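You operate a simulated robot arm through the tools that you are given. There is no shell and no other tool. Be economical: measure what you need, move in short steps, check, and stop when the job is done.

The job below is to be done with a simulated robot arm. You get a single attempt, and the scene is never put back.

Task
Slide a liner into the slot at the holder's mark and another into the next slot.
Fine: turn the table one slot between them; holder locked for each liner; leave it locked.

Only the result counts: the job must be done as asked and must still hold three seconds after the hand-in. Knocking over, shifting, dropping, spilling or breaking anything else fails it.

Robot
A 6-joint arm with a two-finger gripper, on a carriage that runs on a rail from [-0.029, -1.556] to [0.015, 0.783] (x, y) and turns from -1.99 to 3.822 rad about z. Base frame: it is fixed where the carriage stands at the start and does not move with it; the origin is on the floor, on the carriage's upright axis, x ahead of it, y to its left, z up. Lengths are in m, angles in rad, forces in N, time in s.
With the tool pointing down near the work surface it reaches from about 0.56 to 0.96 m from the robot's upright axis, wherever it stands. Its first joint turns from -2.897 to 2.897 rad. Places, roughly: core [1, 0.75, 0.75]; holder lock [0.6, 0.5, 0.8]; holder nest [0.7, 0.7, 0.8]. Payload 2.54 kg.
Tool frame: the origin (TCP) lies between the finger pads and is the grasp point; the fingertips stand 0.023 m ahead of it; z points along the fingers, y is the line along which they close. Largest opening 0.126 m; the body of the gripper starts 0.082 m behind the TCP.
Orientation is that of the tool frame in the base frame, as [roll, pitch, yaw] about the fixed x, y, z axes, in that order (R = Rz(yaw) Ry(pitch) Rx(roll)). With the fingers straight down and closing along the base's y, the tool's x points along the base's -x, its y along +y and its z along -z.

Tools
- The arm moves only by the tool send_rows. Its argument "motion" is a list that holds one entry, the list of rows, each a list of 7 numbers: the turn, a rotation vector about the tool's x, y, z in rad, then the shift along the tool's x, y, z in m, then the finger opening in m, from 0 to 0.126. In form: [[[ax, ay, az, dx, dy, dz, claw], ...]]. A call has 1 to 12 rows; each row shifts and turns the commanded pose from where the row before left it, along the tool's axes as they then stand. Each row takes 0.2 s and may step no farther than 0.05 m and 0.15 rad from the row before; otherwise, or with a gripper value out of range, the whole call is refused. Where a pose cannot be reached the arm comes as near as it can. A force on the tool above 80 N (or 10 N above the force at the start of the call, whichever is more), or a blocked arm, ends the call early, and 0.2 s more pass. The fingers move at their own pace and stop on an object; they squeeze with about 26 N. The grip force told is the motor's: it shows also when the fingers shut on nothing. Time passes only in rows, and 0.2 s behind the last, so rows that do not move let the fingers close. It gives the time, the measured TCP pose, the force on the tool (base axes), the opening and the grip force at its end, in the units of the frame above (readings bear some noise), with the torque about the TCP (base axes, N m) and any sound that the robot's microphone picked up.
- Cameras (640 x 400 px; columns grow to the right, rows downward): "scene" is now at [0.0632, 0.1631, 1.5542]; the picture's right is [-0.40, -0.92, 0.00], its down [-0.25, 0.11, -0.96] and it looks along [0.88, -0.38, -0.27] (base axes); focal length 214 px, centre (320, 200). "wrist" rides on the gripper at [0.082, 0.014, -0.122] in the tool frame; the picture's right is [-0.17, 0.99, 0.00], its down [-0.79, -0.13, -0.60] and it looks along [-0.59, -0.10, 0.80] (tool axes); focal length 243 px, centre (320, 200). There is no depth. A picture from a camera that has moved, and an enlarged one, comes with that camera's place and axes in the base frame and with its lens.
- capture(camera): a new picture of that camera. It takes no simulated time.
- lift_body(by): slides the trunk up (or, below 0, down) by that many m; the arm and the scene camera ride with it, the base frame stays. It gives what a move gives, with no picture.
- steer(legs): drives the robot by 1 to 6 legs, each [ahead, left, turn to the left] in m, m and rad, along the robot's own axes; the way and the turn of a leg run together, so that a leg with both is an arc; at most 1.5 m and 3.142 rad a leg. The arm and the cameras ride along, it lands a little off, and it stops where it bumps. It keeps to its track: a leg is cut to what the track allows. It gives what a move gives.
- head_to(pan, tilt): turns the head with the scene camera to pan (to the left, within 2.094 rad either way) and tilt (down, from -0.506 to 1.204), counted from straight ahead of the robot. It gives what a move gives.
- zoom(camera, box): a new picture of the part [left, top, right, bottom] of that camera's present view, enlarged. It takes no simulated time.
- job_done(): hands the job in; it is judged then, once.

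Work in short steps. Places have to be worked out from the pictures, the camera data and where the tool is seen: move nearer, look again, correct. Check each grasp and each placing, and mend what went wrong. You have 120 turns and 78 pictures in all, those below and enlarged ones among them. Open the gripper and draw the arm clear of the work before you hand the job in, unless the task says otherwise.

The tools are called after "Emit:" as a command line: name --argument value ..., lists and objects as JSON in quotes. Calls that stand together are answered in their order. send_rows: Moves the arm, as the interface text tells. Its arguments: {"type":"object","properties":{"motion":{"type":"array"}},"required":["motion"]} The other tools are called the same way: lift_body (by) slides the trunk up or down; steer (legs) drives the base; head_to (pan, tilt) turns the head that bears the scene camera; capture (camera) takes a picture; zoom (camera, box) takes an enlarged picture of a part of a camera's view; job_done () hands the job in.

At the start:

```text
clock: 0.0
tool_pos: [0.3545, 0.3826, 1.0069]
orientation: [3.141, -0.001, 3.14]
contact_force: [0.6, 0.0, -0.1]
moment: [-0.01, -0.01, 0.02]
grip_width: 0.1261
finger_force: 0.0
trunk travel left (down, up): [-0.325, 0.165]
robot x, y, heading: [-0.0031, 0.0002, -0.002]
head pan, tilt: [2.1, 1.201]
```

scene: 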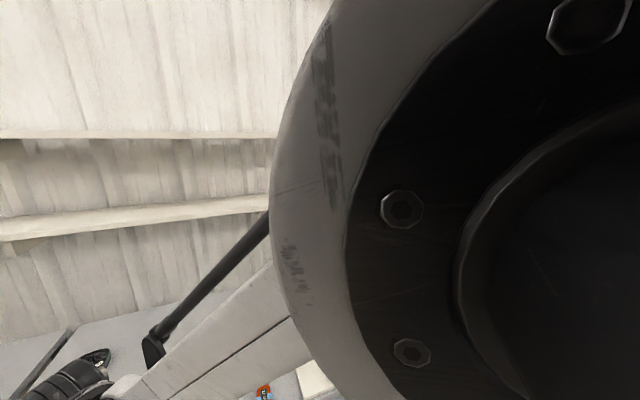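
wrist: 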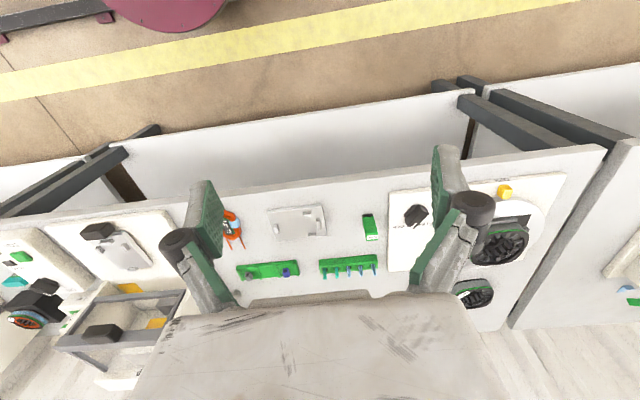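

The head looks at the arm itself; I turn it toward the core and holder (to the front left).

Emit:
head_to --pan 0.7 --tilt 0.7

Emit:
capture --camera "scene"

```text
clock: 1.5
tool_pos: [0.3554, 0.3834, 1.006]
orientation: [-3.141, 0.001, -3.141]
contact_force: [0.0, -0.3, 0.1]
moment: [0.0, 0.03, 0.01]
grip_width: 0.1261
finger_force: 0.0
trunk travel left (down, up): [-0.325, 0.165]
robot x, y, heading: [0.0017, -0.0004, -0.001]
head pan, tilt: [0.7, 0.7]
```

```text
75 pictures are left
camera scene: at [0.0631, 0.1629, 1.5538], right [-0.4, -0.92, 0.0], down [-0.25, 0.11, -0.96], along [0.88, -0.38, -0.28], focal length 214 px, centre (320, 200)
```

scene: 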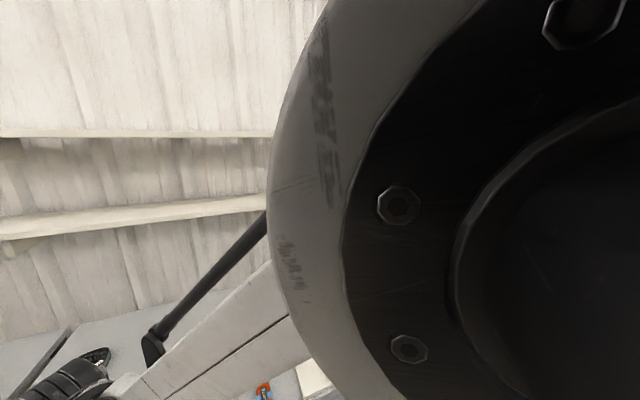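

The picture did not change although the head reports moved; I take it again.

Emit:
capture --camera "scene"

```text
74 pictures are left
camera scene: at [0.0631, 0.1629, 1.5538], right [-0.4, -0.92, 0.0], down [-0.25, 0.11, -0.96], along [0.88, -0.38, -0.28], focal length 214 px, centre (320, 200)
```

scene: 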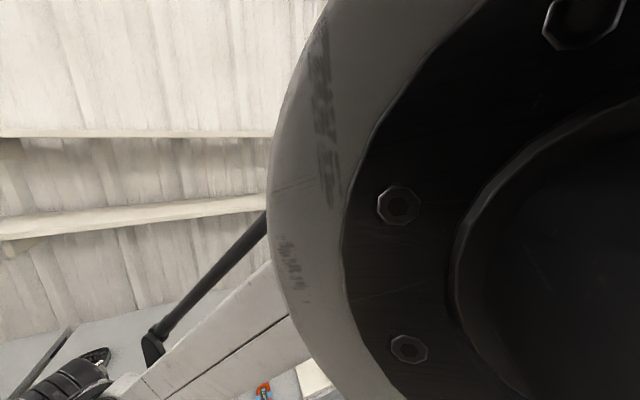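

Still the same. I test the head with another angle.

Emit:
head_to --pan -0.5 --tilt 0.9

Emit:
zoom --camera "wrist" --box '[360, 120, 640, 340]'

Emit:
capture --camera "scene"

```text
clock: 2.9
tool_pos: [0.3545, 0.3817, 1.0061]
orientation: [3.141, 0.003, -3.141]
contact_force: [0.5, -0.4, 0.1]
moment: [0.01, -0.03, -0.01]
grip_width: 0.1257
finger_force: 0.1
trunk travel left (down, up): [-0.325, 0.165]
robot x, y, heading: [0.0021, -0.0013, -0.003]
head pan, tilt: [-0.499, 0.901]
```

```text
1.82 times, centred on (500, 230) of wrist
camera zoom: at [0.2721, 0.3966, 1.1273], right [0.17, 0.99, 0.0], down [0.79, -0.13, 0.6], along [0.59, -0.1, -0.8], focal length 441 px, centre (-7, 146)
```

zoom: 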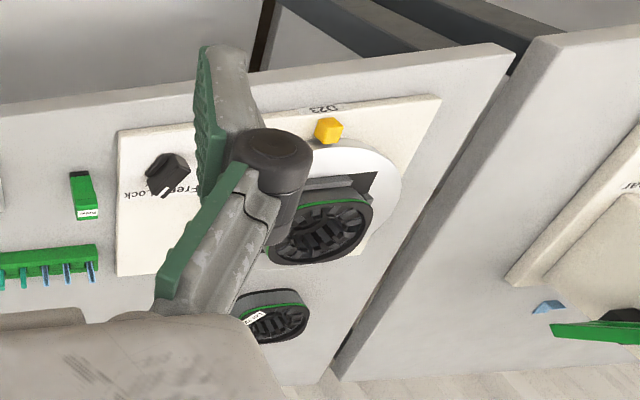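

```text
72 pictures are left
camera scene: at [0.0591, 0.1557, 1.5454], right [-0.48, -0.88, 0.0], down [-0.32, 0.17, -0.93], along [0.82, -0.45, -0.36], focal length 214 px, centre (320, 200)
```

scene: 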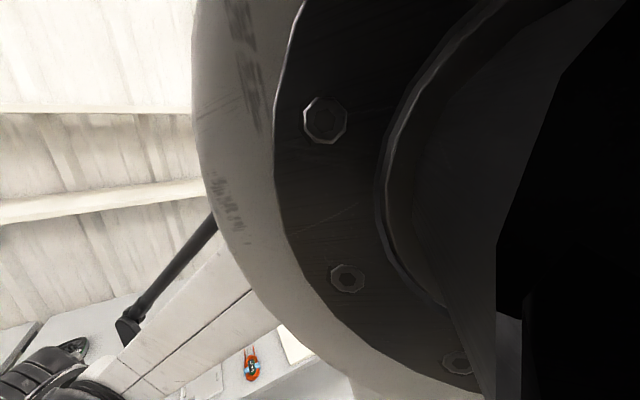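

The head moves only partly (likely obstructed), but the wrist view shows a bench with the holder plate (Free/Lock knob, turntable, yellow mark), a second ring behind it, and racks. I drive left along the rail to see the holder from closer to straight on.

Emit:
steer --legs '[[0, 0.3, 0]]'

Emit:
capture --camera "wrist"

Emit:
capture --camera "scene"

```text
clock: 5.0
tool_pos: [0.3595, 0.6853, 1.0053]
orientation: [-3.14, -0.001, -3.138]
contact_force: [-1.0, 0.0, 0.3]
moment: [-0.03, 0.02, -0.03]
grip_width: 0.1261
finger_force: 0.2
trunk travel left (down, up): [-0.325, 0.165]
robot x, y, heading: [0.0034, 0.3052, 0.004]
head pan, tilt: [-0.499, 0.901]
```

```text
71 pictures are left
camera wrist: at [0.2768, 0.7005, 1.1271], right [0.16, 0.99, 0.0], down [0.79, -0.13, 0.6], along [0.59, -0.1, -0.8], focal length 243 px, centre (320, 200)
```

wrist: 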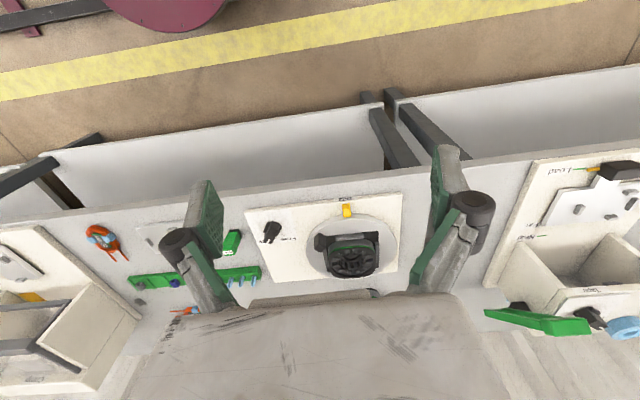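

```text
70 pictures are left
camera scene: at [0.0639, 0.4581, 1.5447], right [-0.48, -0.88, 0.0], down [-0.32, 0.18, -0.93], along [0.81, -0.45, -0.37], focal length 214 px, centre (320, 200)
```

scene: 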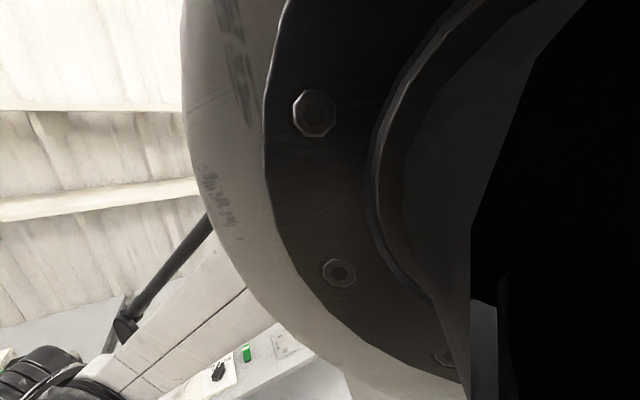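

I zoom on the holder and on the rack.

Emit:
zoom --camera "wrist" --box '[240, 190, 410, 300]'

Emit:
zoom --camera "wrist" --box '[70, 200, 270, 325]'

```text
3.64 times, centred on (325, 245) of wrist
camera zoom: at [0.2768, 0.7005, 1.1271], right [0.16, 0.99, 0.0], down [0.79, -0.13, 0.6], along [0.59, -0.1, -0.8], focal length 882 px, centre (302, 36)
```

zoom: 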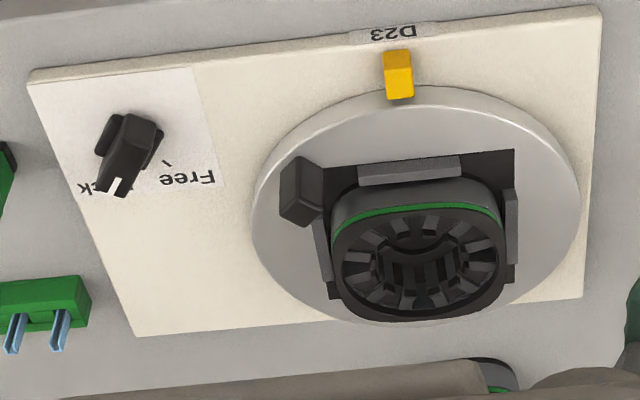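

```text
3.20 times, centred on (170, 262) of wrist
camera zoom: at [0.2768, 0.7005, 1.1271], right [0.16, 0.99, 0.0], down [0.79, -0.13, 0.6], along [0.59, -0.1, -0.8], focal length 776 px, centre (800, 0)
```

zoom: 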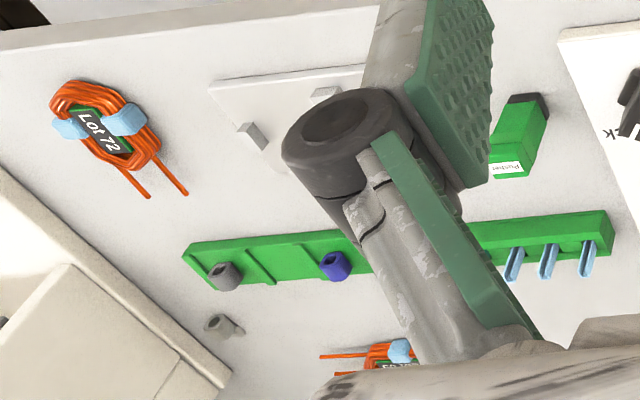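

The nest holds a core with slots open at the top. The lock knob sits left on the plate. I move the tool forward for a closer view, and slightly down.

Emit:
send_rows --motion '[[[0, 0, 0, -0.05, 0, 0, 0.126], [0, 0, 0, -0.05, 0, 0, 0.126], [0, 0, 0, -0.03, 0, 0.02, 0.126]]]'

Emit:
capture --camera "wrist"

Emit:
zoom --camera "wrist" --box '[220, 70, 440, 240]'

```text
clock: 5.8
tool_pos: [0.4887, 0.6882, 0.9852]
orientation: [-3.141, -0.001, -3.137]
contact_force: [0.8, 0.4, -0.1]
moment: [-0.02, -0.02, -0.01]
grip_width: 0.1261
finger_force: 0.0
trunk travel left (down, up): [-0.325, 0.165]
robot x, y, heading: [0.005, 0.3058, 0.002]
head pan, tilt: [-0.499, 0.901]
```

```text
67 pictures are left
camera wrist: at [0.4065, 0.7017, 1.1056], right [0.16, 0.99, 0.0], down [0.79, -0.13, 0.6], along [0.59, -0.1, -0.8], focal length 243 px, centre (320, 200)
```

wrist: 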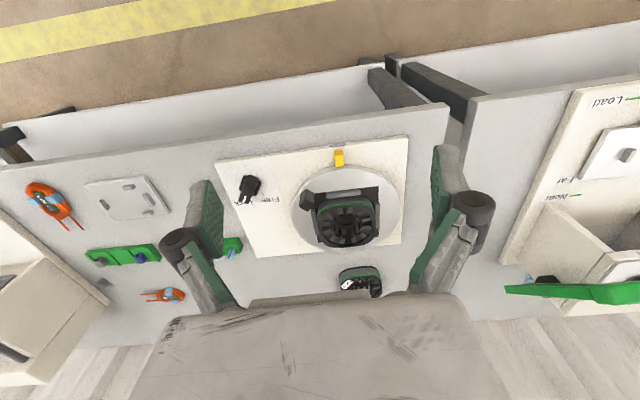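

```text
2.35 times, centred on (330, 155) of wrist
camera zoom: at [0.4065, 0.7017, 1.1056], right [0.16, 0.99, 0.0], down [0.79, -0.13, 0.6], along [0.59, -0.1, -0.8], focal length 571 px, centre (296, 306)
```

zoom: 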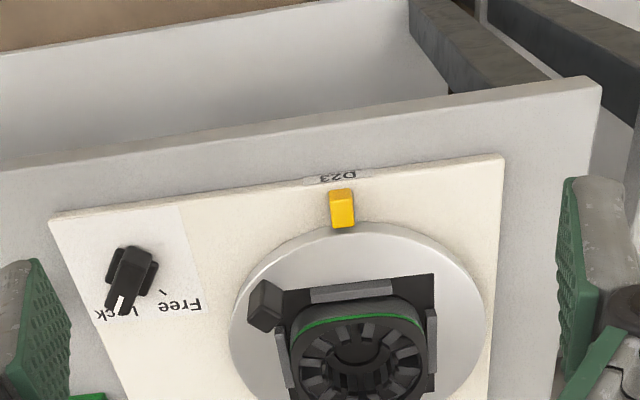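

I zoom tighter on the knob and on the core.

Emit:
zoom --camera "wrist" --box '[220, 165, 292, 210]'

Emit:
zoom --camera "wrist" --box '[280, 140, 420, 298]'

```text
8.89 times, centred on (256, 188) of wrist
camera zoom: at [0.4065, 0.7017, 1.1056], right [0.16, 0.99, 0.0], down [0.79, -0.13, 0.6], along [0.59, -0.1, -0.8], focal length 2157 px, centre (889, 311)
```

zoom: 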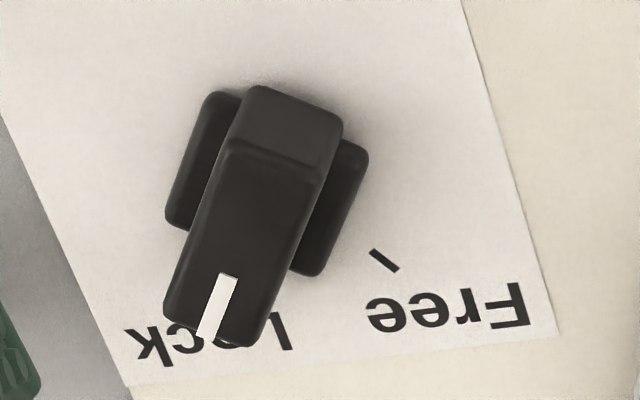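

```text
2.53 times, centred on (350, 219) of wrist
camera zoom: at [0.4065, 0.7017, 1.1056], right [0.16, 0.99, 0.0], down [0.79, -0.13, 0.6], along [0.59, -0.1, -0.8], focal length 614 px, centre (244, 152)
```

zoom: 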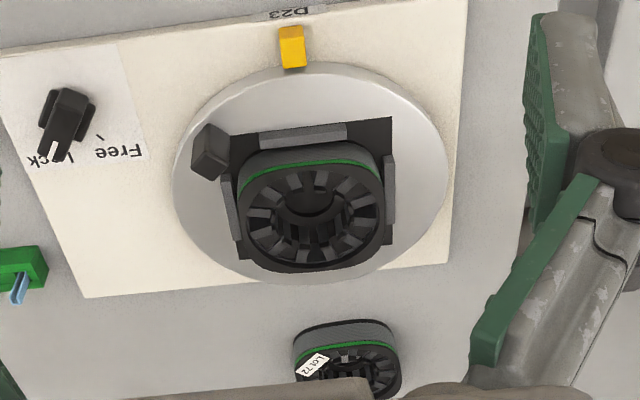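

The knob points to Lock now. I zoom on the core top to count slots.

Emit:
zoom --camera "wrist" --box '[305, 185, 385, 250]'

```text
6.15 times, centred on (345, 218) of wrist
camera zoom: at [0.4065, 0.7017, 1.1056], right [0.16, 0.99, 0.0], down [0.79, -0.13, 0.6], along [0.59, -0.1, -0.8], focal length 1493 px, centre (166, 92)
```

zoom: 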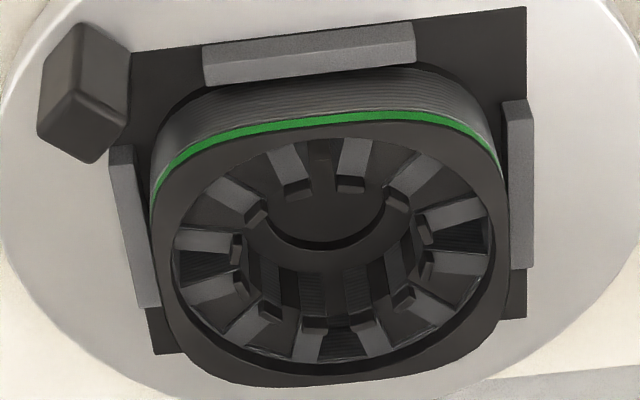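

The core has 12 slots (30° pitch) with one facing the yellow mark. Next I look at the liner rack near (0.77, 0.39).

Emit:
send_rows --motion '[[[0, 0, 0, 0, -0.05, 0, 0.126], [0, 0, 0, 0, -0.05, 0, 0.126], [0, 0, 0, 0, -0.05, 0, 0.126], [0, 0, 0, -0.03, -0.04, 0, 0.126], [0, 0, 0, -0.03, -0.04, 0, 0.126], [0, 0, 0, -0.03, -0.04, 0, 0.126]]]'

Emit:
capture --camera "wrist"

Emit:
zoom --camera "wrist" --box '[240, 140, 400, 260]'

```text
clock: 7.2
tool_pos: [0.5808, 0.4182, 0.9879]
orientation: [-3.14, 0.0, -3.137]
contact_force: [0.7, -0.9, -0.2]
moment: [0.0, -0.01, -0.02]
grip_width: 0.1261
finger_force: 0.0
trunk travel left (down, up): [-0.325, 0.165]
robot x, y, heading: [0.0053, 0.3022, 0.006]
head pan, tilt: [-0.499, 0.901]
```

```text
62 pictures are left
camera wrist: at [0.4988, 0.4313, 1.1085], right [0.16, 0.99, 0.0], down [0.79, -0.13, 0.6], along [0.59, -0.1, -0.8], focal length 243 px, centre (320, 200)
```

wrist: 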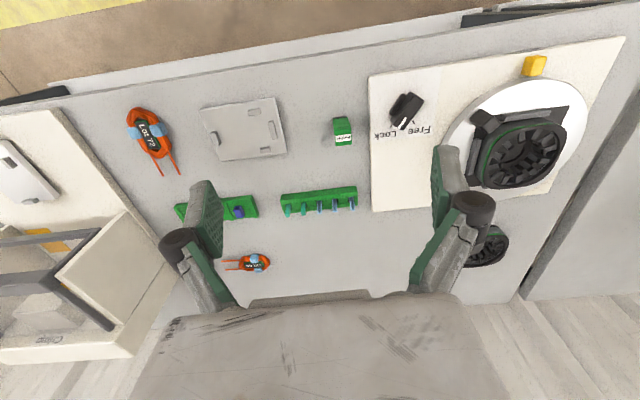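

```text
3.33 times, centred on (320, 200) of wrist
camera zoom: at [0.4988, 0.4313, 1.1085], right [0.16, 0.99, 0.0], down [0.79, -0.13, 0.6], along [0.59, -0.1, -0.8], focal length 809 px, centre (320, 200)
```

zoom: 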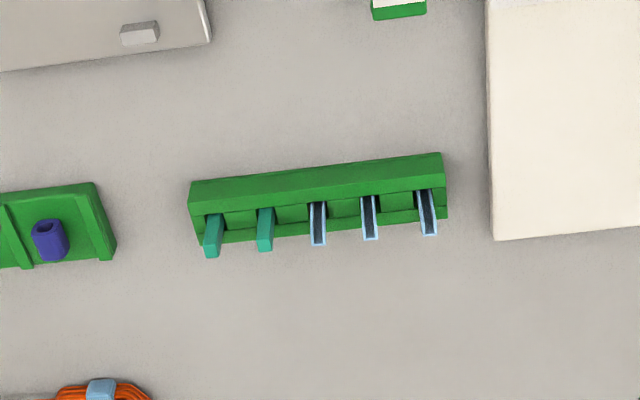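

Three blue U-shaped liners and two teal wedges stand in the rack. I zoom to see the liners' opening direction.

Emit:
zoom --camera "wrist" --box '[305, 180, 365, 220]'

Emit:
zoom --camera "wrist" --box '[440, 40, 600, 215]'

```text
10.00 times, centred on (335, 200) of wrist
camera zoom: at [0.4988, 0.4313, 1.1085], right [0.16, 0.99, 0.0], down [0.79, -0.13, 0.6], along [0.59, -0.1, -0.8], focal length 2426 px, centre (170, 200)
```

zoom: 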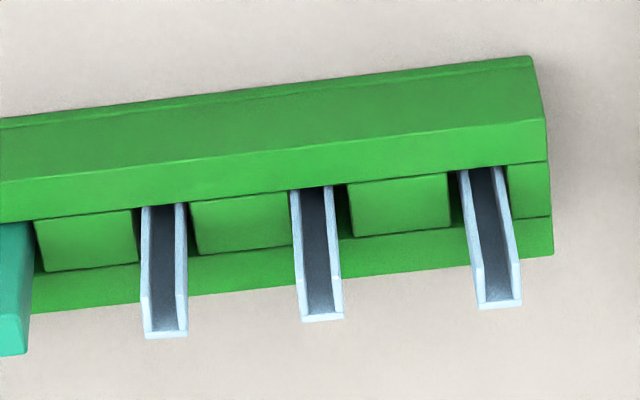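

```text
2.29 times, centred on (520, 128) of wrist
camera zoom: at [0.4988, 0.4313, 1.1085], right [0.16, 0.99, 0.0], down [0.79, -0.13, 0.6], along [0.59, -0.1, -0.8], focal length 555 px, centre (-137, 366)
```

zoom: 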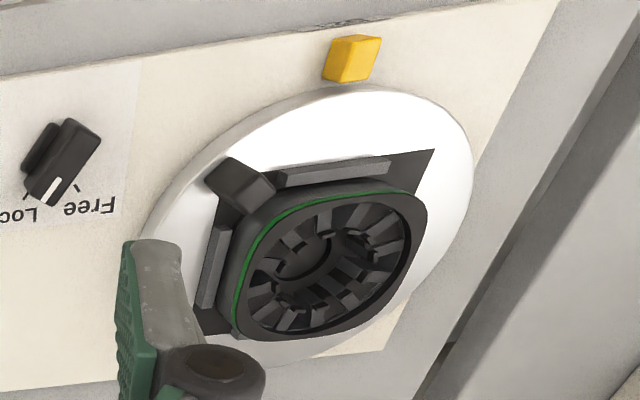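

Liners open toward the robot (-x), so they must be turned 180° to go into the mark slot (back outward). I go nearer the rack to measure it.

Emit:
send_rows --motion '[[[0, 0, 0, -0.045, 0, 0.02, 0.126], [0, 0, 0, -0.045, 0, 0.02, 0.126], [0, 0, 0, -0.045, 0, 0.02, 0.126], [0, 0, 0, -0.025, 0, 0.03, 0.126]]]'

Emit:
capture --camera "wrist"

Emit:
zoom --camera "wrist" --box '[240, 130, 400, 230]'

```text
clock: 8.2
tool_pos: [0.7421, 0.4181, 0.8969]
orientation: [3.141, 0.0, -3.139]
contact_force: [-0.2, -0.6, 0.5]
moment: [-0.02, -0.01, 0.0]
grip_width: 0.1259
finger_force: 0.0
trunk travel left (down, up): [-0.325, 0.165]
robot x, y, heading: [0.0034, 0.3034, -0.0]
head pan, tilt: [-0.499, 0.901]
```

```text
58 pictures are left
camera wrist: at [0.6587, 0.432, 1.0175], right [0.16, 0.99, 0.0], down [0.79, -0.13, 0.6], along [0.59, -0.1, -0.8], focal length 243 px, centre (320, 200)
```

wrist: 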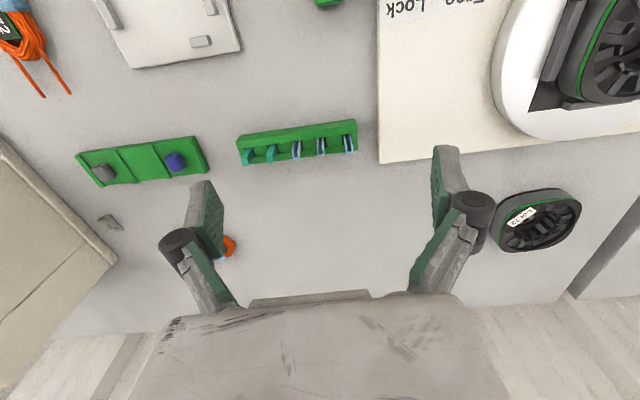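

```text
4.00 times, centred on (320, 180) of wrist
camera zoom: at [0.6587, 0.432, 1.0175], right [0.16, 0.99, 0.0], down [0.79, -0.13, 0.6], along [0.59, -0.1, -0.8], focal length 970 px, centre (320, 280)
```

zoom: 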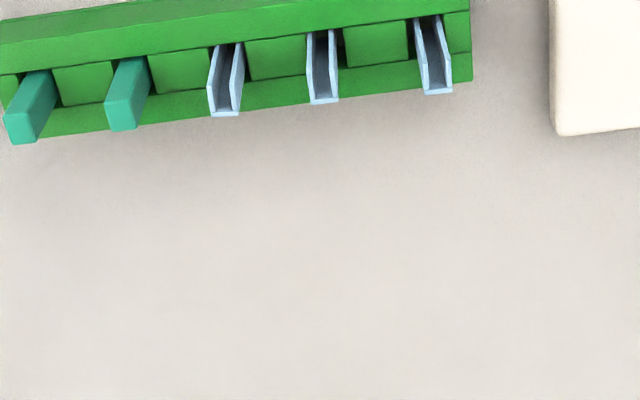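

Triangulating: middle liner top ≈ (0.780, 0.412, 0.769), spacing 0.03 in y; core top centre ≈ (0.707, 0.70, 0.784). Now I go over the core for a good look.

Emit:
send_rows --motion '[[[0, 0, 0, 0.02, 0.045, -0.01, 0.126], [0, 0, 0, 0.02, 0.045, -0.01, 0.126], [0, 0, 0, 0.02, 0.045, -0.01, 0.126], [0, 0, 0, 0.02, 0.045, 0, 0.126], [0, 0, 0, 0.02, 0.045, 0, 0.126], [0, 0, 0, 0.01, 0.045, 0, 0.126], [0, 0, 0, 0.01, 0.01, 0, 0.126]]]'

Emit:
zoom --camera "wrist" --box '[220, 100, 440, 240]'

```text
refused: row 1 steps farther than a row can; nothing moved
```

```text
2.86 times, centred on (330, 170) of wrist
camera zoom: at [0.6587, 0.432, 1.0175], right [0.16, 0.99, 0.0], down [0.79, -0.13, 0.6], along [0.59, -0.1, -0.8], focal length 693 px, centre (291, 286)
```

zoom: 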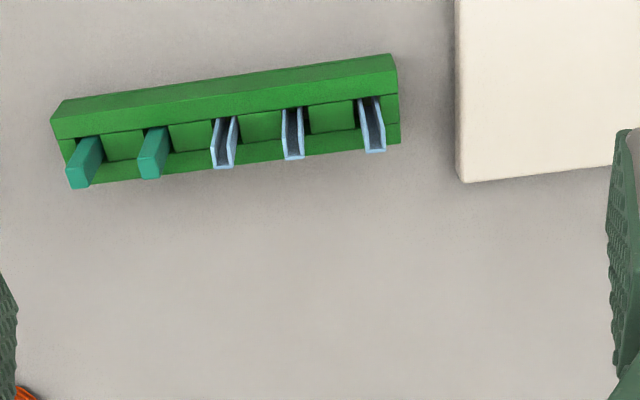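

The step was slightly too long; smaller steps.

Emit:
send_rows --motion '[[[0, 0, 0, 0.018, 0.042, -0.01, 0.126], [0, 0, 0, 0.018, 0.042, -0.01, 0.126], [0, 0, 0, 0.018, 0.042, -0.01, 0.126], [0, 0, 0, 0.018, 0.042, 0, 0.126], [0, 0, 0, 0.018, 0.042, 0, 0.126], [0, 0, 0, 0.018, 0.042, 0, 0.126], [0, 0, 0, 0.01, 0.03, 0, 0.126]]]'

Emit:
capture --camera "wrist"

Emit:
zoom --camera "wrist" --box '[230, 130, 420, 270]'

```text
clock: 9.8
tool_pos: [0.6225, 0.6981, 0.9271]
orientation: [3.141, 0.0, -3.139]
contact_force: [0.1, -1.1, 0.3]
moment: [0.02, -0.01, -0.01]
grip_width: 0.1259
finger_force: 0.0
trunk travel left (down, up): [-0.325, 0.165]
robot x, y, heading: [0.0069, 0.3056, 0.005]
head pan, tilt: [-0.499, 0.901]
```

```text
55 pictures are left
camera wrist: at [0.5402, 0.7127, 1.0476], right [0.16, 0.99, 0.0], down [0.79, -0.13, 0.6], along [0.59, -0.1, -0.8], focal length 243 px, centre (320, 200)
```

wrist: 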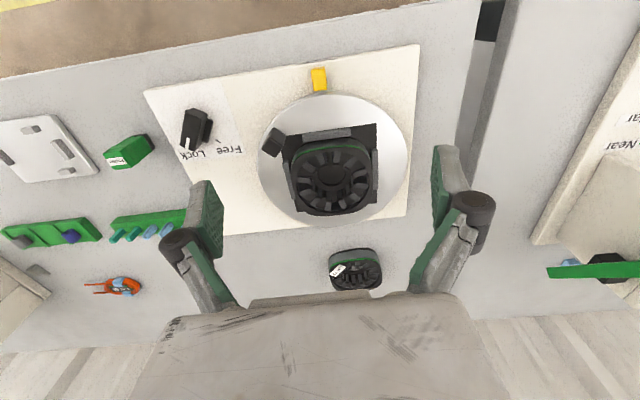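

```text
2.86 times, centred on (325, 200) of wrist
camera zoom: at [0.5402, 0.7127, 1.0476], right [0.16, 0.99, 0.0], down [0.79, -0.13, 0.6], along [0.59, -0.1, -0.8], focal length 693 px, centre (306, 200)
```

zoom: 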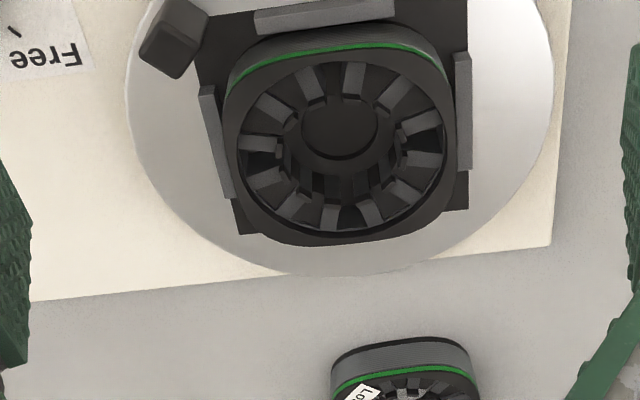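

Core centre ≈ (0.707, 0.700), the slot facing −x points at the yellow mark. I test whether the wrist can rotate 180°, since the liner has to be turned round.

Emit:
send_rows --motion '[[[0, 0, 0.15, 0, 0, 0, 0.126], [0, 0, 0.15, 0, 0, 0, 0.126], [0, 0, 0.15, 0, 0, 0, 0.126], [0, 0, 0.15, 0, 0, 0, 0.126], [0, 0, 0.15, 0, 0, 0, 0.126], [0, 0, 0.15, 0, 0, 0, 0.126], [0, 0, 0.15, 0, 0, 0, 0.126], [0, 0, 0.15, 0, 0, 0, 0.126], [0, 0, 0.15, 0, 0, 0, 0.126], [0, 0, 0.15, 0, 0, 0, 0.126], [0, 0, 0.15, 0, 0, 0, 0.126]]]'

Emit:
send_rows --motion '[[[0, 0, 0.15, 0, 0, 0, 0.126], [0, 0, 0.15, 0, 0, 0, 0.126], [0, 0, 0.15, 0, 0, 0, 0.126], [0, 0, 0.15, 0, 0, 0, 0.126], [0, 0, 0.15, 0, 0, 0, 0.126], [0, 0, 0.15, 0, 0, 0, 0.126], [0, 0, 0.15, 0, 0, 0, 0.126], [0, 0, 0.15, 0, 0, 0, 0.126], [0, 0, 0.15, 0, 0, 0, 0.126], [0, 0, 0.14, 0, 0, 0, 0.126]]]'

Emit:
capture --camera "wrist"

```text
clock: 12.2
tool_pos: [0.6211, 0.7001, 0.9255]
orientation: [3.141, -0.001, 1.493]
contact_force: [0.5, 0.3, 1.0]
moment: [-0.01, -0.02, -0.03]
grip_width: 0.1262
finger_force: 0.1
trunk travel left (down, up): [-0.325, 0.165]
robot x, y, heading: [0.0067, 0.3021, -0.0]
head pan, tilt: [-0.499, 0.901]
```

```text
clock: 14.4
tool_pos: [0.6277, 0.69, 0.9265]
orientation: [-3.139, 0.001, 0.71]
contact_force: [-0.3, -0.9, -0.1]
moment: [-0.01, -0.02, -0.02]
grip_width: 0.1257
finger_force: 0.1
out of reach, approached as far as the arm can: row 6, 7, 8, 9, 10
trunk travel left (down, up): [-0.325, 0.165]
robot x, y, heading: [0.0043, 0.3052, 0.003]
head pan, tilt: [-0.499, 0.901]
```

```text
53 pictures are left
camera wrist: at [0.6986, 0.7327, 1.0467], right [0.52, -0.86, 0.0], down [-0.69, -0.42, 0.6], along [-0.51, -0.31, -0.8], focal length 243 px, centre (320, 200)
```

wrist: 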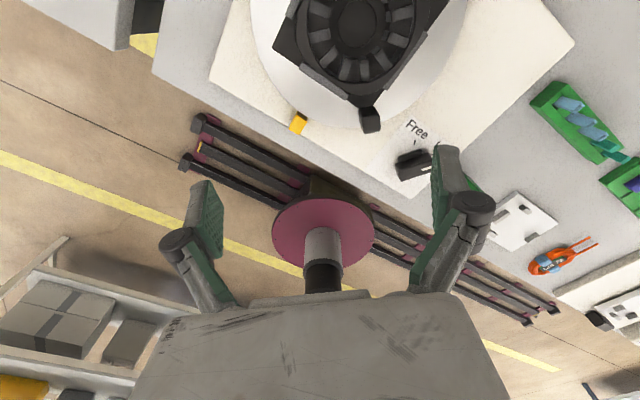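

The wrist limit is hit at yaw 0.71 in that direction; the other direction (toward 2π) should have more range. I rotate back to yaw π and go on beyond to test.

Emit:
send_rows --motion '[[[0, 0, -0.15, 0, 0, 0, 0.126], [0, 0, -0.15, 0, 0, 0, 0.126], [0, 0, -0.15, 0, 0, 0, 0.126], [0, 0, -0.15, 0, 0, 0, 0.126], [0, 0, -0.15, 0, 0, 0, 0.126], [0, 0, -0.15, 0, 0, 0, 0.126], [0, 0, -0.15, 0, 0, 0, 0.126], [0, 0, -0.15, 0, 0, 0, 0.126], [0, 0, -0.15, 0, 0, 0, 0.126], [0, 0, -0.15, 0, 0, 0, 0.126], [0, 0, -0.15, 0, 0, 0, 0.126], [0, 0, -0.15, 0, 0, 0, 0.126]]]'

Emit:
send_rows --motion '[[[0, 0, -0.15, 0, 0, 0, 0.126], [0, 0, -0.15, 0, 0, 0, 0.126], [0, 0, -0.15, 0, 0, 0, 0.126], [0, 0, -0.15, 0, 0, 0, 0.126], [0, 0, -0.15, 0, 0, 0, 0.126], [0, 0, -0.15, 0, 0, 0, 0.126], [0, 0, -0.15, 0, 0, 0, 0.126], [0, 0, -0.15, 0, 0, 0, 0.126], [0, 0, -0.15, 0, 0, 0, 0.126], [0, 0, -0.15, 0, 0, 0, 0.126], [0, 0, -0.15, 0, 0, 0, 0.126], [0, 0, -0.15, 0, 0, 0, 0.126]]]'

Emit:
send_rows --motion '[[[0, 0, -0.15, 0, 0, 0, 0.126], [0, 0, -0.15, 0, 0, 0, 0.126], [0, 0, -0.15, 0, 0, 0, 0.126], [0, 0, -0.15, 0, 0, 0, 0.126], [0, 0, -0.15, 0, 0, 0, 0.126], [0, 0, -0.15, 0, 0, 0, 0.126], [0, 0, -0.15, 0, 0, 0, 0.126], [0, 0, -0.15, 0, 0, 0, 0.126], [0, 0, -0.15, 0, 0, 0, 0.126], [0, 0, -0.15, 0, 0, 0, 0.126], [0, 0, -0.15, 0, 0, 0, 0.126], [0, 0, -0.15, 0, 0, 0, 0.126]]]'

```text
clock: 17.0
tool_pos: [0.6282, 0.6903, 0.9268]
orientation: [3.141, -0.003, 2.509]
contact_force: [-0.6, 0.6, 0.1]
moment: [0.02, -0.03, -0.02]
grip_width: 0.1262
finger_force: 0.0
trunk travel left (down, up): [-0.325, 0.165]
robot x, y, heading: [0.007, 0.3038, 0.008]
head pan, tilt: [-0.499, 0.901]
```

```text
clock: 19.6
tool_pos: [0.6276, 0.6897, 0.9266]
orientation: [3.138, 0.0, -1.974]
contact_force: [0.1, 0.0, 0.9]
moment: [-0.02, -0.02, 0.02]
grip_width: 0.126
finger_force: 0.0
trunk travel left (down, up): [-0.325, 0.165]
robot x, y, heading: [0.0075, 0.2996, 0.003]
head pan, tilt: [-0.499, 0.901]
```

```text
clock: 22.2
tool_pos: [0.6276, 0.6903, 0.9271]
orientation: [-3.138, 0.004, -0.175]
contact_force: [0.1, 1.1, -0.1]
moment: [-0.02, 0.0, -0.02]
grip_width: 0.126
finger_force: 0.1
trunk travel left (down, up): [-0.325, 0.165]
robot x, y, heading: [0.0059, 0.3018, 0.005]
head pan, tilt: [-0.499, 0.901]
```

That direction works. I finish to yaw 0 to confirm, and look.

Emit:
send_rows --motion '[[[0, 0, -0.15, 0, 0, 0, 0.126], [0, 0, -0.035, 0, 0, 0, 0.126]]]'

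Emit:
capture --camera "wrist"

```text
clock: 22.8
tool_pos: [0.6276, 0.689, 0.928]
orientation: [-3.139, 0.002, 0.008]
contact_force: [-1.0, -0.3, -0.1]
moment: [0.01, 0.0, 0.01]
grip_width: 0.1261
finger_force: 0.0
trunk travel left (down, up): [-0.325, 0.165]
robot x, y, heading: [0.0043, 0.3083, 0.009]
head pan, tilt: [-0.499, 0.901]
```

```text
52 pictures are left
camera wrist: at [0.7103, 0.6763, 1.0472], right [-0.16, -0.99, 0.0], down [-0.79, 0.12, 0.6], along [-0.59, 0.1, -0.8], focal length 243 px, centre (320, 200)
```

wrist: 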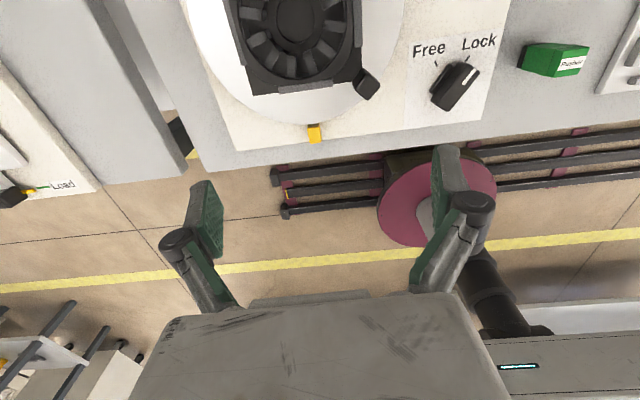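

Yaw 0 is reachable. I zoom on the core from this side for orientation measurement.

Emit:
zoom --camera "wrist" --box '[220, 0, 400, 150]'

```text
2.67 times, centred on (310, 75) of wrist
camera zoom: at [0.7103, 0.6763, 1.0472], right [-0.16, -0.99, 0.0], down [-0.79, 0.12, 0.6], along [-0.59, 0.1, -0.8], focal length 647 px, centre (347, 533)
```

zoom: 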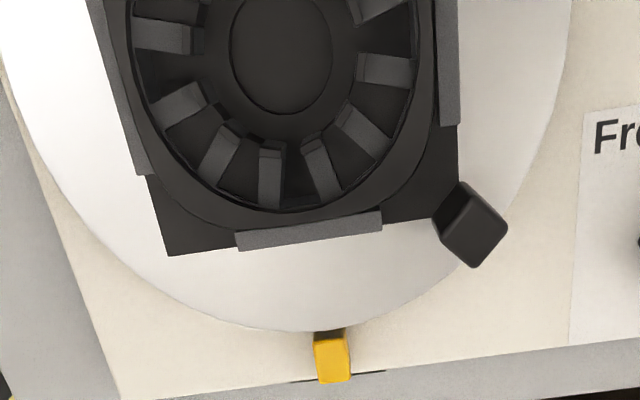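

Slot and mark agree at y≈0.702. Now I rotate back to yaw π and go to the rack for the rightmost liner (≈(0.7825, 0.444)).

Emit:
send_rows --motion '[[[0, 0, 0.15, 0, 0, 0, 0.126], [0, 0, 0.15, 0, 0, 0, 0.126], [0, 0, 0.15, 0, 0, 0, 0.126], [0, 0, 0.15, 0, 0, 0, 0.126], [0, 0, 0.15, 0, 0, 0, 0.126], [0, 0, 0.15, 0, 0, 0, 0.126], [0, 0, 0.15, 0, 0, 0, 0.126], [0, 0, 0.15, 0, 0, 0, 0.126], [0, 0, 0.15, 0, 0, 0, 0.126], [0, 0, 0.15, 0, 0, 0, 0.126], [0, 0, 0.15, 0, 0, 0, 0.126], [0, 0, 0.15, 0, 0, 0, 0.126]]]'

Emit:
send_rows --motion '[[[0, 0, 0.15, 0, 0, 0, 0.126], [0, 0, 0.15, 0, 0, 0, 0.126], [0, 0, 0.15, 0, 0, 0, 0.126], [0, 0, 0.15, 0, 0, 0, 0.126], [0, 0, 0.15, 0, 0, 0, 0.126], [0, 0, 0.15, 0, 0, 0, 0.126], [0, 0, 0.15, 0, 0, 0, 0.126], [0, 0, 0.15, 0, 0, 0, 0.126], [0, 0, 0.15, 0, 0, 0, 0.126], [0, 0, 0, 0, -0.049, 0, 0.126], [0, 0, 0, 0, -0.049, 0, 0.126], [0, 0, 0, 0, -0.049, 0, 0.126]]]'

Emit:
send_rows --motion '[[[0, 0, 0, -0.02, -0.045, 0, 0.1], [0, 0, 0, -0.02, -0.045, 0, 0.08], [0, 0, 0, -0.045, 0, 0, 0.06], [0, 0, 0, -0.045, 0, 0.01, 0.04]]]'

Emit:
capture --camera "wrist"

```text
clock: 25.4
tool_pos: [0.627, 0.6888, 0.9279]
orientation: [3.139, 0.003, -1.792]
contact_force: [-0.5, 0.6, -0.5]
moment: [-0.01, 0.01, -0.01]
grip_width: 0.126
finger_force: 0.0
trunk travel left (down, up): [-0.325, 0.165]
robot x, y, heading: [0.0047, 0.3008, 0.009]
head pan, tilt: [-0.499, 0.901]
```

```text
clock: 28.0
tool_pos: [0.6279, 0.5428, 0.9252]
orientation: [3.137, -0.002, -3.14]
contact_force: [0.9, -0.2, -0.3]
moment: [-0.01, 0.01, -0.02]
grip_width: 0.126
finger_force: 0.0
trunk travel left (down, up): [-0.325, 0.165]
robot x, y, heading: [0.0057, 0.3039, 0.003]
head pan, tilt: [-0.499, 0.901]
```

```text
clock: 29.0
tool_pos: [0.7573, 0.4534, 0.9169]
orientation: [3.138, -0.001, -3.14]
contact_force: [0.6, 0.2, 1.2]
moment: [0.01, -0.01, -0.03]
grip_width: 0.0397
finger_force: 0.0
trunk travel left (down, up): [-0.325, 0.165]
robot x, y, heading: [0.0088, 0.3017, 0.005]
head pan, tilt: [-0.499, 0.901]
```

```text
50 pictures are left
camera wrist: at [0.6746, 0.4673, 1.0373], right [0.16, 0.99, 0.0], down [0.79, -0.13, 0.6], along [0.59, -0.1, -0.8], focal length 243 px, centre (320, 200)
```

wrist: 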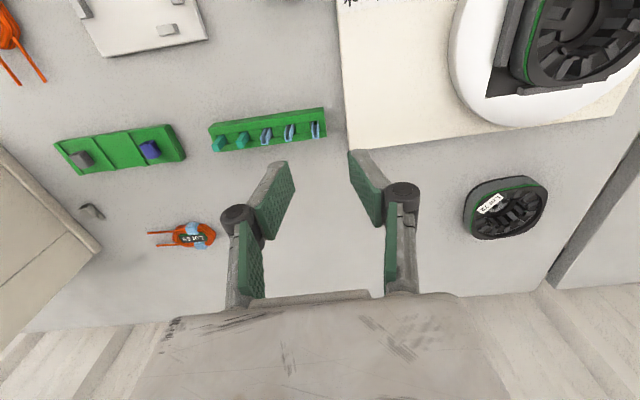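

The right liner now estimates at (0.782, 0.448, 0.769). I approach above it with a narrower opening.

Emit:
send_rows --motion '[[[0, 0, 0, -0.025, -0.006, 0.035, 0.03], [0, 0, 0, 0, 0, 0.045, 0.026], [0, 0, 0, 0, 0, 0.02, 0.026]]]'

Emit:
zoom --camera "wrist" --box '[220, 90, 420, 260]'

```text
clock: 29.8
tool_pos: [0.7797, 0.4463, 0.8131]
orientation: [3.138, -0.004, -3.141]
contact_force: [0.5, 0.4, -0.1]
moment: [0.0, 0.01, -0.01]
grip_width: 0.0258
finger_force: 0.0
trunk travel left (down, up): [-0.325, 0.165]
robot x, y, heading: [0.0039, 0.2993, 0.004]
head pan, tilt: [-0.499, 0.901]
```

```text
2.35 times, centred on (320, 175) of wrist
camera zoom: at [0.6991, 0.4599, 0.9345], right [0.16, 0.99, 0.0], down [0.79, -0.13, 0.59], along [0.59, -0.1, -0.8], focal length 571 px, centre (320, 259)
```

zoom: 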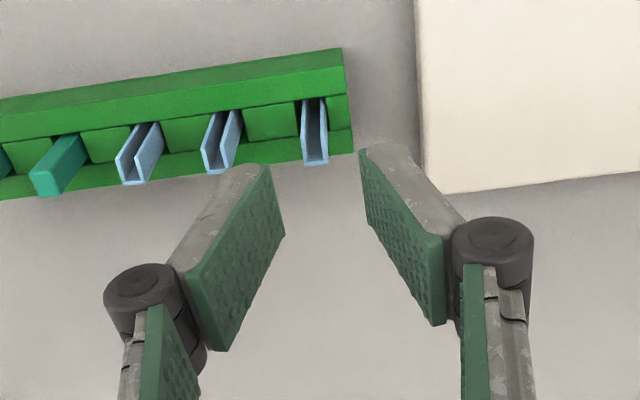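

Emit:
zoom --camera "wrist" --box '[280, 115, 350, 165]'

```text
8.00 times, centred on (315, 140) of wrist
camera zoom: at [0.6991, 0.4599, 0.9345], right [0.16, 0.99, 0.0], down [0.79, -0.13, 0.59], along [0.59, -0.1, -0.8], focal length 1941 px, centre (360, 680)
```

zoom: 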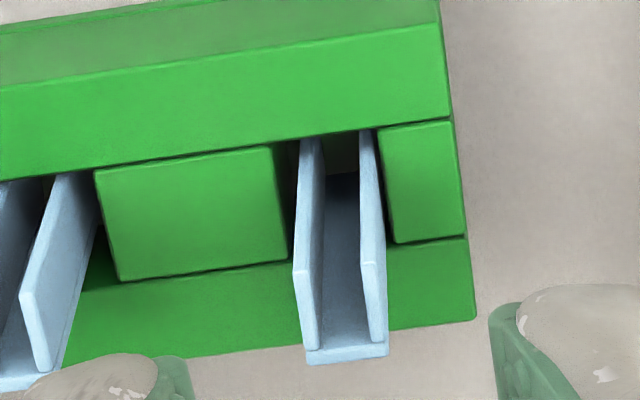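

Clear: liner cross-section ≈8×9 mm, centred at ≈(0.7785, 0.4445), top ≈0.769, sticking ~28 mm out of the rack; rack yaw ≈ −0.03. I align (with yaw −0.03) and descend so the tips cover the top ~15 mm.

Emit:
send_rows --motion '[[[0, 0, 0.03, 0.0012, -0.0018, 0, 0.026], [0, 0, 0, 0, 0, 0.02, 0.026], [0, 0, 0, 0, 0, 0.014, 0.026]]]'

Emit:
zoom --camera "wrist" --box '[260, 125, 380, 215]'

```text
clock: 30.6
tool_pos: [0.7805, 0.4437, 0.7801]
orientation: [3.14, -0.001, 3.113]
contact_force: [0.0, 0.8, 0.0]
moment: [0.01, -0.02, -0.02]
grip_width: 0.0259
finger_force: 0.0
trunk travel left (down, up): [-0.325, 0.165]
robot x, y, heading: [0.0062, 0.302, 0.004]
head pan, tilt: [-0.499, 0.901]
```

```text
4.44 times, centred on (320, 170) of wrist
camera zoom: at [0.6986, 0.461, 0.9015], right [0.19, 0.98, 0.0], down [0.79, -0.16, 0.6], along [0.58, -0.11, -0.8], focal length 1078 px, centre (320, 333)
```

zoom: 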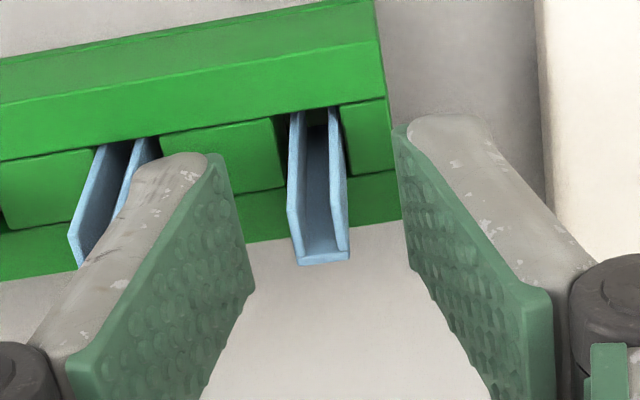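

The liner is centred between the fingers with ~8 mm engagement; I go 6 mm lower and close.

Emit:
send_rows --motion '[[[0, 0, 0, 0.001, 0, 0.006, 0.026], [0, 0, 0, 0, 0, 0, 0.004], [0, 0, 0, 0, 0, 0, 0.004], [0, 0, 0, 0, 0, 0, 0.004]]]'

Emit:
zoom --camera "wrist" --box '[260, 125, 380, 215]'

```text
clock: 31.6
tool_pos: [0.779, 0.4453, 0.7756]
orientation: [3.137, -0.002, 3.113]
contact_force: [0.1, 0.1, 0.0]
moment: [0.0, -0.04, -0.02]
grip_width: 0.0064
finger_force: 26.2
trunk travel left (down, up): [-0.325, 0.165]
robot x, y, heading: [0.0045, 0.3037, 0.008]
head pan, tilt: [-0.499, 0.901]
```

```text
4.44 times, centred on (320, 170) of wrist
camera zoom: at [0.6981, 0.4611, 0.8959], right [0.19, 0.98, 0.0], down [0.79, -0.16, 0.6], along [0.58, -0.11, -0.8], focal length 1078 px, centre (320, 333)
```

zoom: 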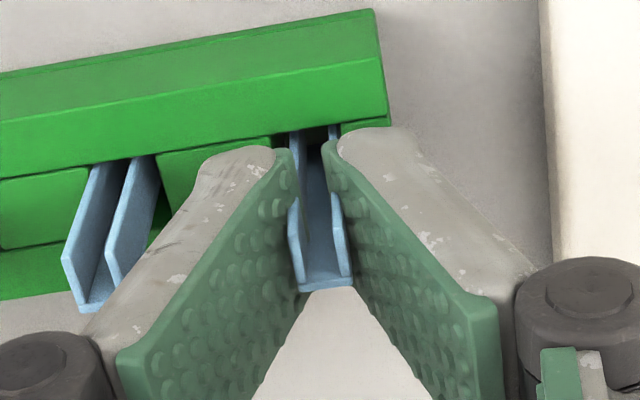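

Gripped (6.4 mm wide). I lift it straight out.

Emit:
send_rows --motion '[[[0, 0, 0, 0, 0, -0.02, 0.004], [0, 0, 0, 0, 0, -0.03, 0.004], [0, 0, 0, 0, 0, -0.04, 0.004], [0, 0, 0, 0, 0, -0.04, 0.004]]]'

Emit:
zoom --camera "wrist" --box '[220, 80, 420, 230]'

```text
clock: 32.6
tool_pos: [0.7805, 0.4461, 0.907]
orientation: [3.138, -0.002, 3.112]
contact_force: [0.6, 0.5, -1.0]
moment: [0.02, -0.02, -0.03]
grip_width: 0.0062
finger_force: 26.4
trunk travel left (down, up): [-0.325, 0.165]
robot x, y, heading: [0.0058, 0.3038, -0.001]
head pan, tilt: [-0.499, 0.901]
```

```text
2.67 times, centred on (320, 155) of wrist
camera zoom: at [0.6987, 0.4614, 1.0283], right [0.19, 0.98, 0.0], down [0.79, -0.16, 0.59], along [0.58, -0.11, -0.8], focal length 647 px, centre (320, 320)
```

zoom: 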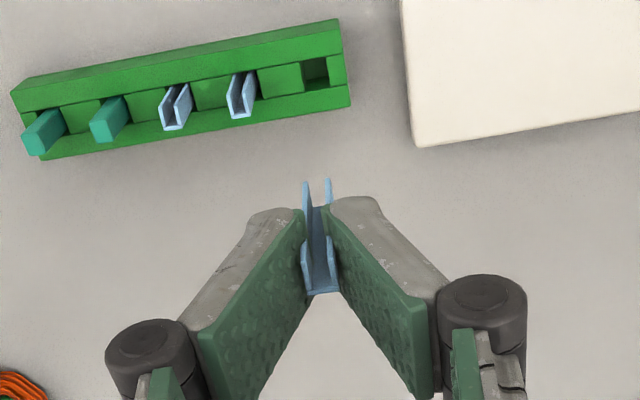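

Liner held, ~24 mm below the tips. I carry it toward the mark slot and start the rotation.

Emit:
send_rows --motion '[[[0, 0, 0, 0.0188, 0.0421, 0, 0.004], [0, 0, 0, 0.0188, 0.0421, 0, 0.004], [0, 0, 0, 0.0188, 0.0421, 0, 0.004], [0, 0, 0, 0.0188, 0.0421, 0, 0.004], [0, 0, 0, 0.0188, 0.0421, 0, 0.004], [0, 0, 0, 0.0188, 0.0421, 0, 0.004], [0, 0, -0.15, 0, 0, 0, 0.004], [0, 0, -0.15, 0, 0, 0, 0.004], [0, 0, -0.15, 0, 0, 0, 0.004], [0, 0, -0.15, 0, 0, 0, 0.004], [0, 0, -0.15, 0, 0, 0, 0.004], [0, 0, -0.15, 0, 0, 0, 0.004]]]'

Emit:
send_rows --motion '[[[0, 0, -0.15, 0, 0, 0, 0.004], [0, 0, -0.15, 0, 0, 0, 0.004], [0, 0, -0.15, 0, 0, 0, 0.004], [0, 0, -0.15, 0, 0, 0, 0.004], [0, 0, -0.15, 0, 0, 0, 0.004], [0, 0, -0.15, 0, 0, 0, 0.004], [0, 0, -0.15, 0, 0, 0, 0.004], [0, 0, -0.15, 0, 0, 0, 0.004], [0, 0, -0.15, 0, 0, 0, 0.004], [0, 0, -0.15, 0, 0, 0, 0.004], [0, 0, -0.15, 0, 0, 0, 0.004], [0, 0, -0.15, 0, 0, 0, 0.004]]]'

Emit:
send_rows --motion '[[[0, 0, -0.15, 0, 0, 0, 0.004], [0, 0, -0.15, 0, 0, 0, 0.004], [0, 0, -0.14, 0, 0, 0, 0.004]]]'

Emit:
capture --camera "wrist"

```text
clock: 35.2
tool_pos: [0.6757, 0.6999, 0.9068]
orientation: [3.137, 0.002, -2.271]
contact_force: [-1.2, -0.4, -0.7]
moment: [-0.03, -0.01, 0.03]
grip_width: 0.0059
finger_force: 26.0
trunk travel left (down, up): [-0.325, 0.165]
robot x, y, heading: [0.0054, 0.3054, 0.003]
head pan, tilt: [-0.499, 0.901]
```

```text
clock: 37.8
tool_pos: [0.6746, 0.7008, 0.906]
orientation: [-3.14, 0.004, -0.469]
contact_force: [0.6, 0.7, 0.0]
moment: [0.01, -0.02, -0.02]
grip_width: 0.0061
finger_force: 25.8
trunk travel left (down, up): [-0.325, 0.165]
robot x, y, heading: [0.0035, 0.3033, 0.001]
head pan, tilt: [-0.499, 0.901]
```

```text
clock: 38.6
tool_pos: [0.6753, 0.6996, 0.9057]
orientation: [-3.138, 0.001, -0.03]
contact_force: [0.3, -0.4, 0.5]
moment: [-0.02, 0.02, 0.0]
grip_width: 0.0061
finger_force: 26.4
trunk travel left (down, up): [-0.325, 0.165]
robot x, y, heading: [0.0057, 0.3016, -0.001]
head pan, tilt: [-0.499, 0.901]
```

```text
44 pictures are left
camera wrist: at [0.7571, 0.6842, 1.0272], right [-0.19, -0.98, 0.0], down [-0.79, 0.15, 0.6], along [-0.59, 0.12, -0.8], focal length 243 px, centre (320, 200)
```

wrist: 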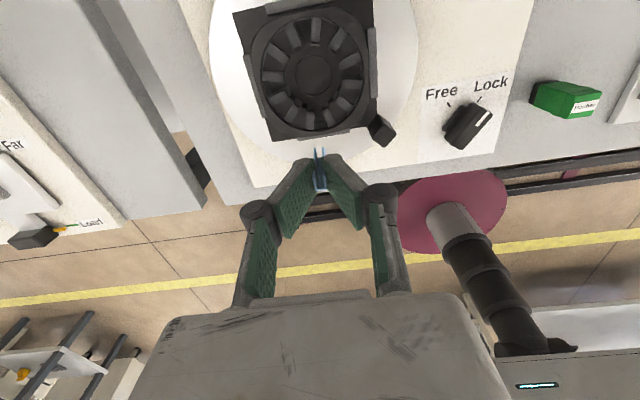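

The liner is above the slot with its back outward. I lower to ~15 mm above the core and zoom.

Emit:
send_rows --motion '[[[0, 0, 0, 0, 0, 0.03, 0.004], [0, 0, 0, 0, 0, 0.025, 0.004]]]'

Emit:
zoom --camera "wrist" --box '[240, 70, 400, 210]'

```text
clock: 39.2
tool_pos: [0.6776, 0.7029, 0.8519]
orientation: [-3.139, 0.004, -0.032]
contact_force: [0.0, -0.1, 0.5]
moment: [0.01, -0.01, 0.03]
grip_width: 0.0058
finger_force: 25.7
trunk travel left (down, up): [-0.325, 0.165]
robot x, y, heading: [0.0042, 0.3021, -0.003]
head pan, tilt: [-0.499, 0.901]
```

```text
2.86 times, centred on (320, 140) of wrist
camera zoom: at [0.7581, 0.6853, 0.972], right [-0.2, -0.98, 0.0], down [-0.78, 0.16, 0.6], along [-0.59, 0.12, -0.8], focal length 693 px, centre (320, 371)
```

zoom: 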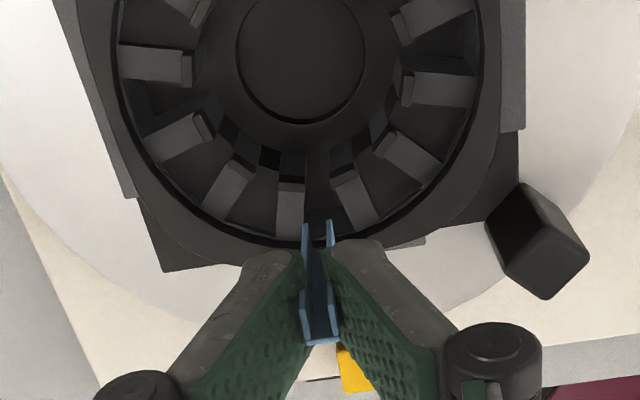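

Slot midline at y≈0.7012, radially x≈0.663–0.686; liner bottom at (0.674–0.683, 0.701). I shift 4 mm outward and lower 22 mm.

Emit:
send_rows --motion '[[[0, 0, 0, -0.004, 0, 0, 0.004], [0, 0, 0, 0, 0, 0.012, 0.004], [0, 0, 0, 0, 0, 0.01, 0.004]]]'

Emit:
zoom --camera "wrist" --box '[260, 70, 380, 160]'

```text
clock: 40.0
tool_pos: [0.6714, 0.7013, 0.8306]
orientation: [-3.137, 0.002, -0.031]
contact_force: [4.4, -0.5, 1.0]
moment: [0.05, -0.15, -0.02]
grip_width: 0.0062
finger_force: 26.3
trunk travel left (down, up): [-0.325, 0.165]
robot x, y, heading: [0.0053, 0.3021, 0.005]
head pan, tilt: [-0.499, 0.901]
```

```text
4.44 times, centred on (320, 115) of wrist
camera zoom: at [0.7528, 0.684, 0.95], right [-0.2, -0.98, 0.0], down [-0.79, 0.16, 0.6], along [-0.59, 0.12, -0.8], focal length 1078 px, centre (320, 578)
```

zoom: 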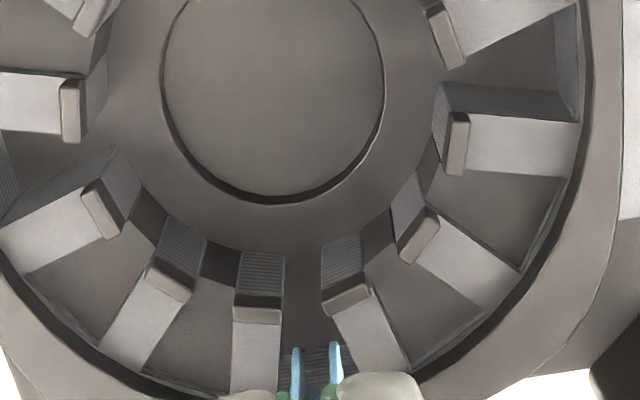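

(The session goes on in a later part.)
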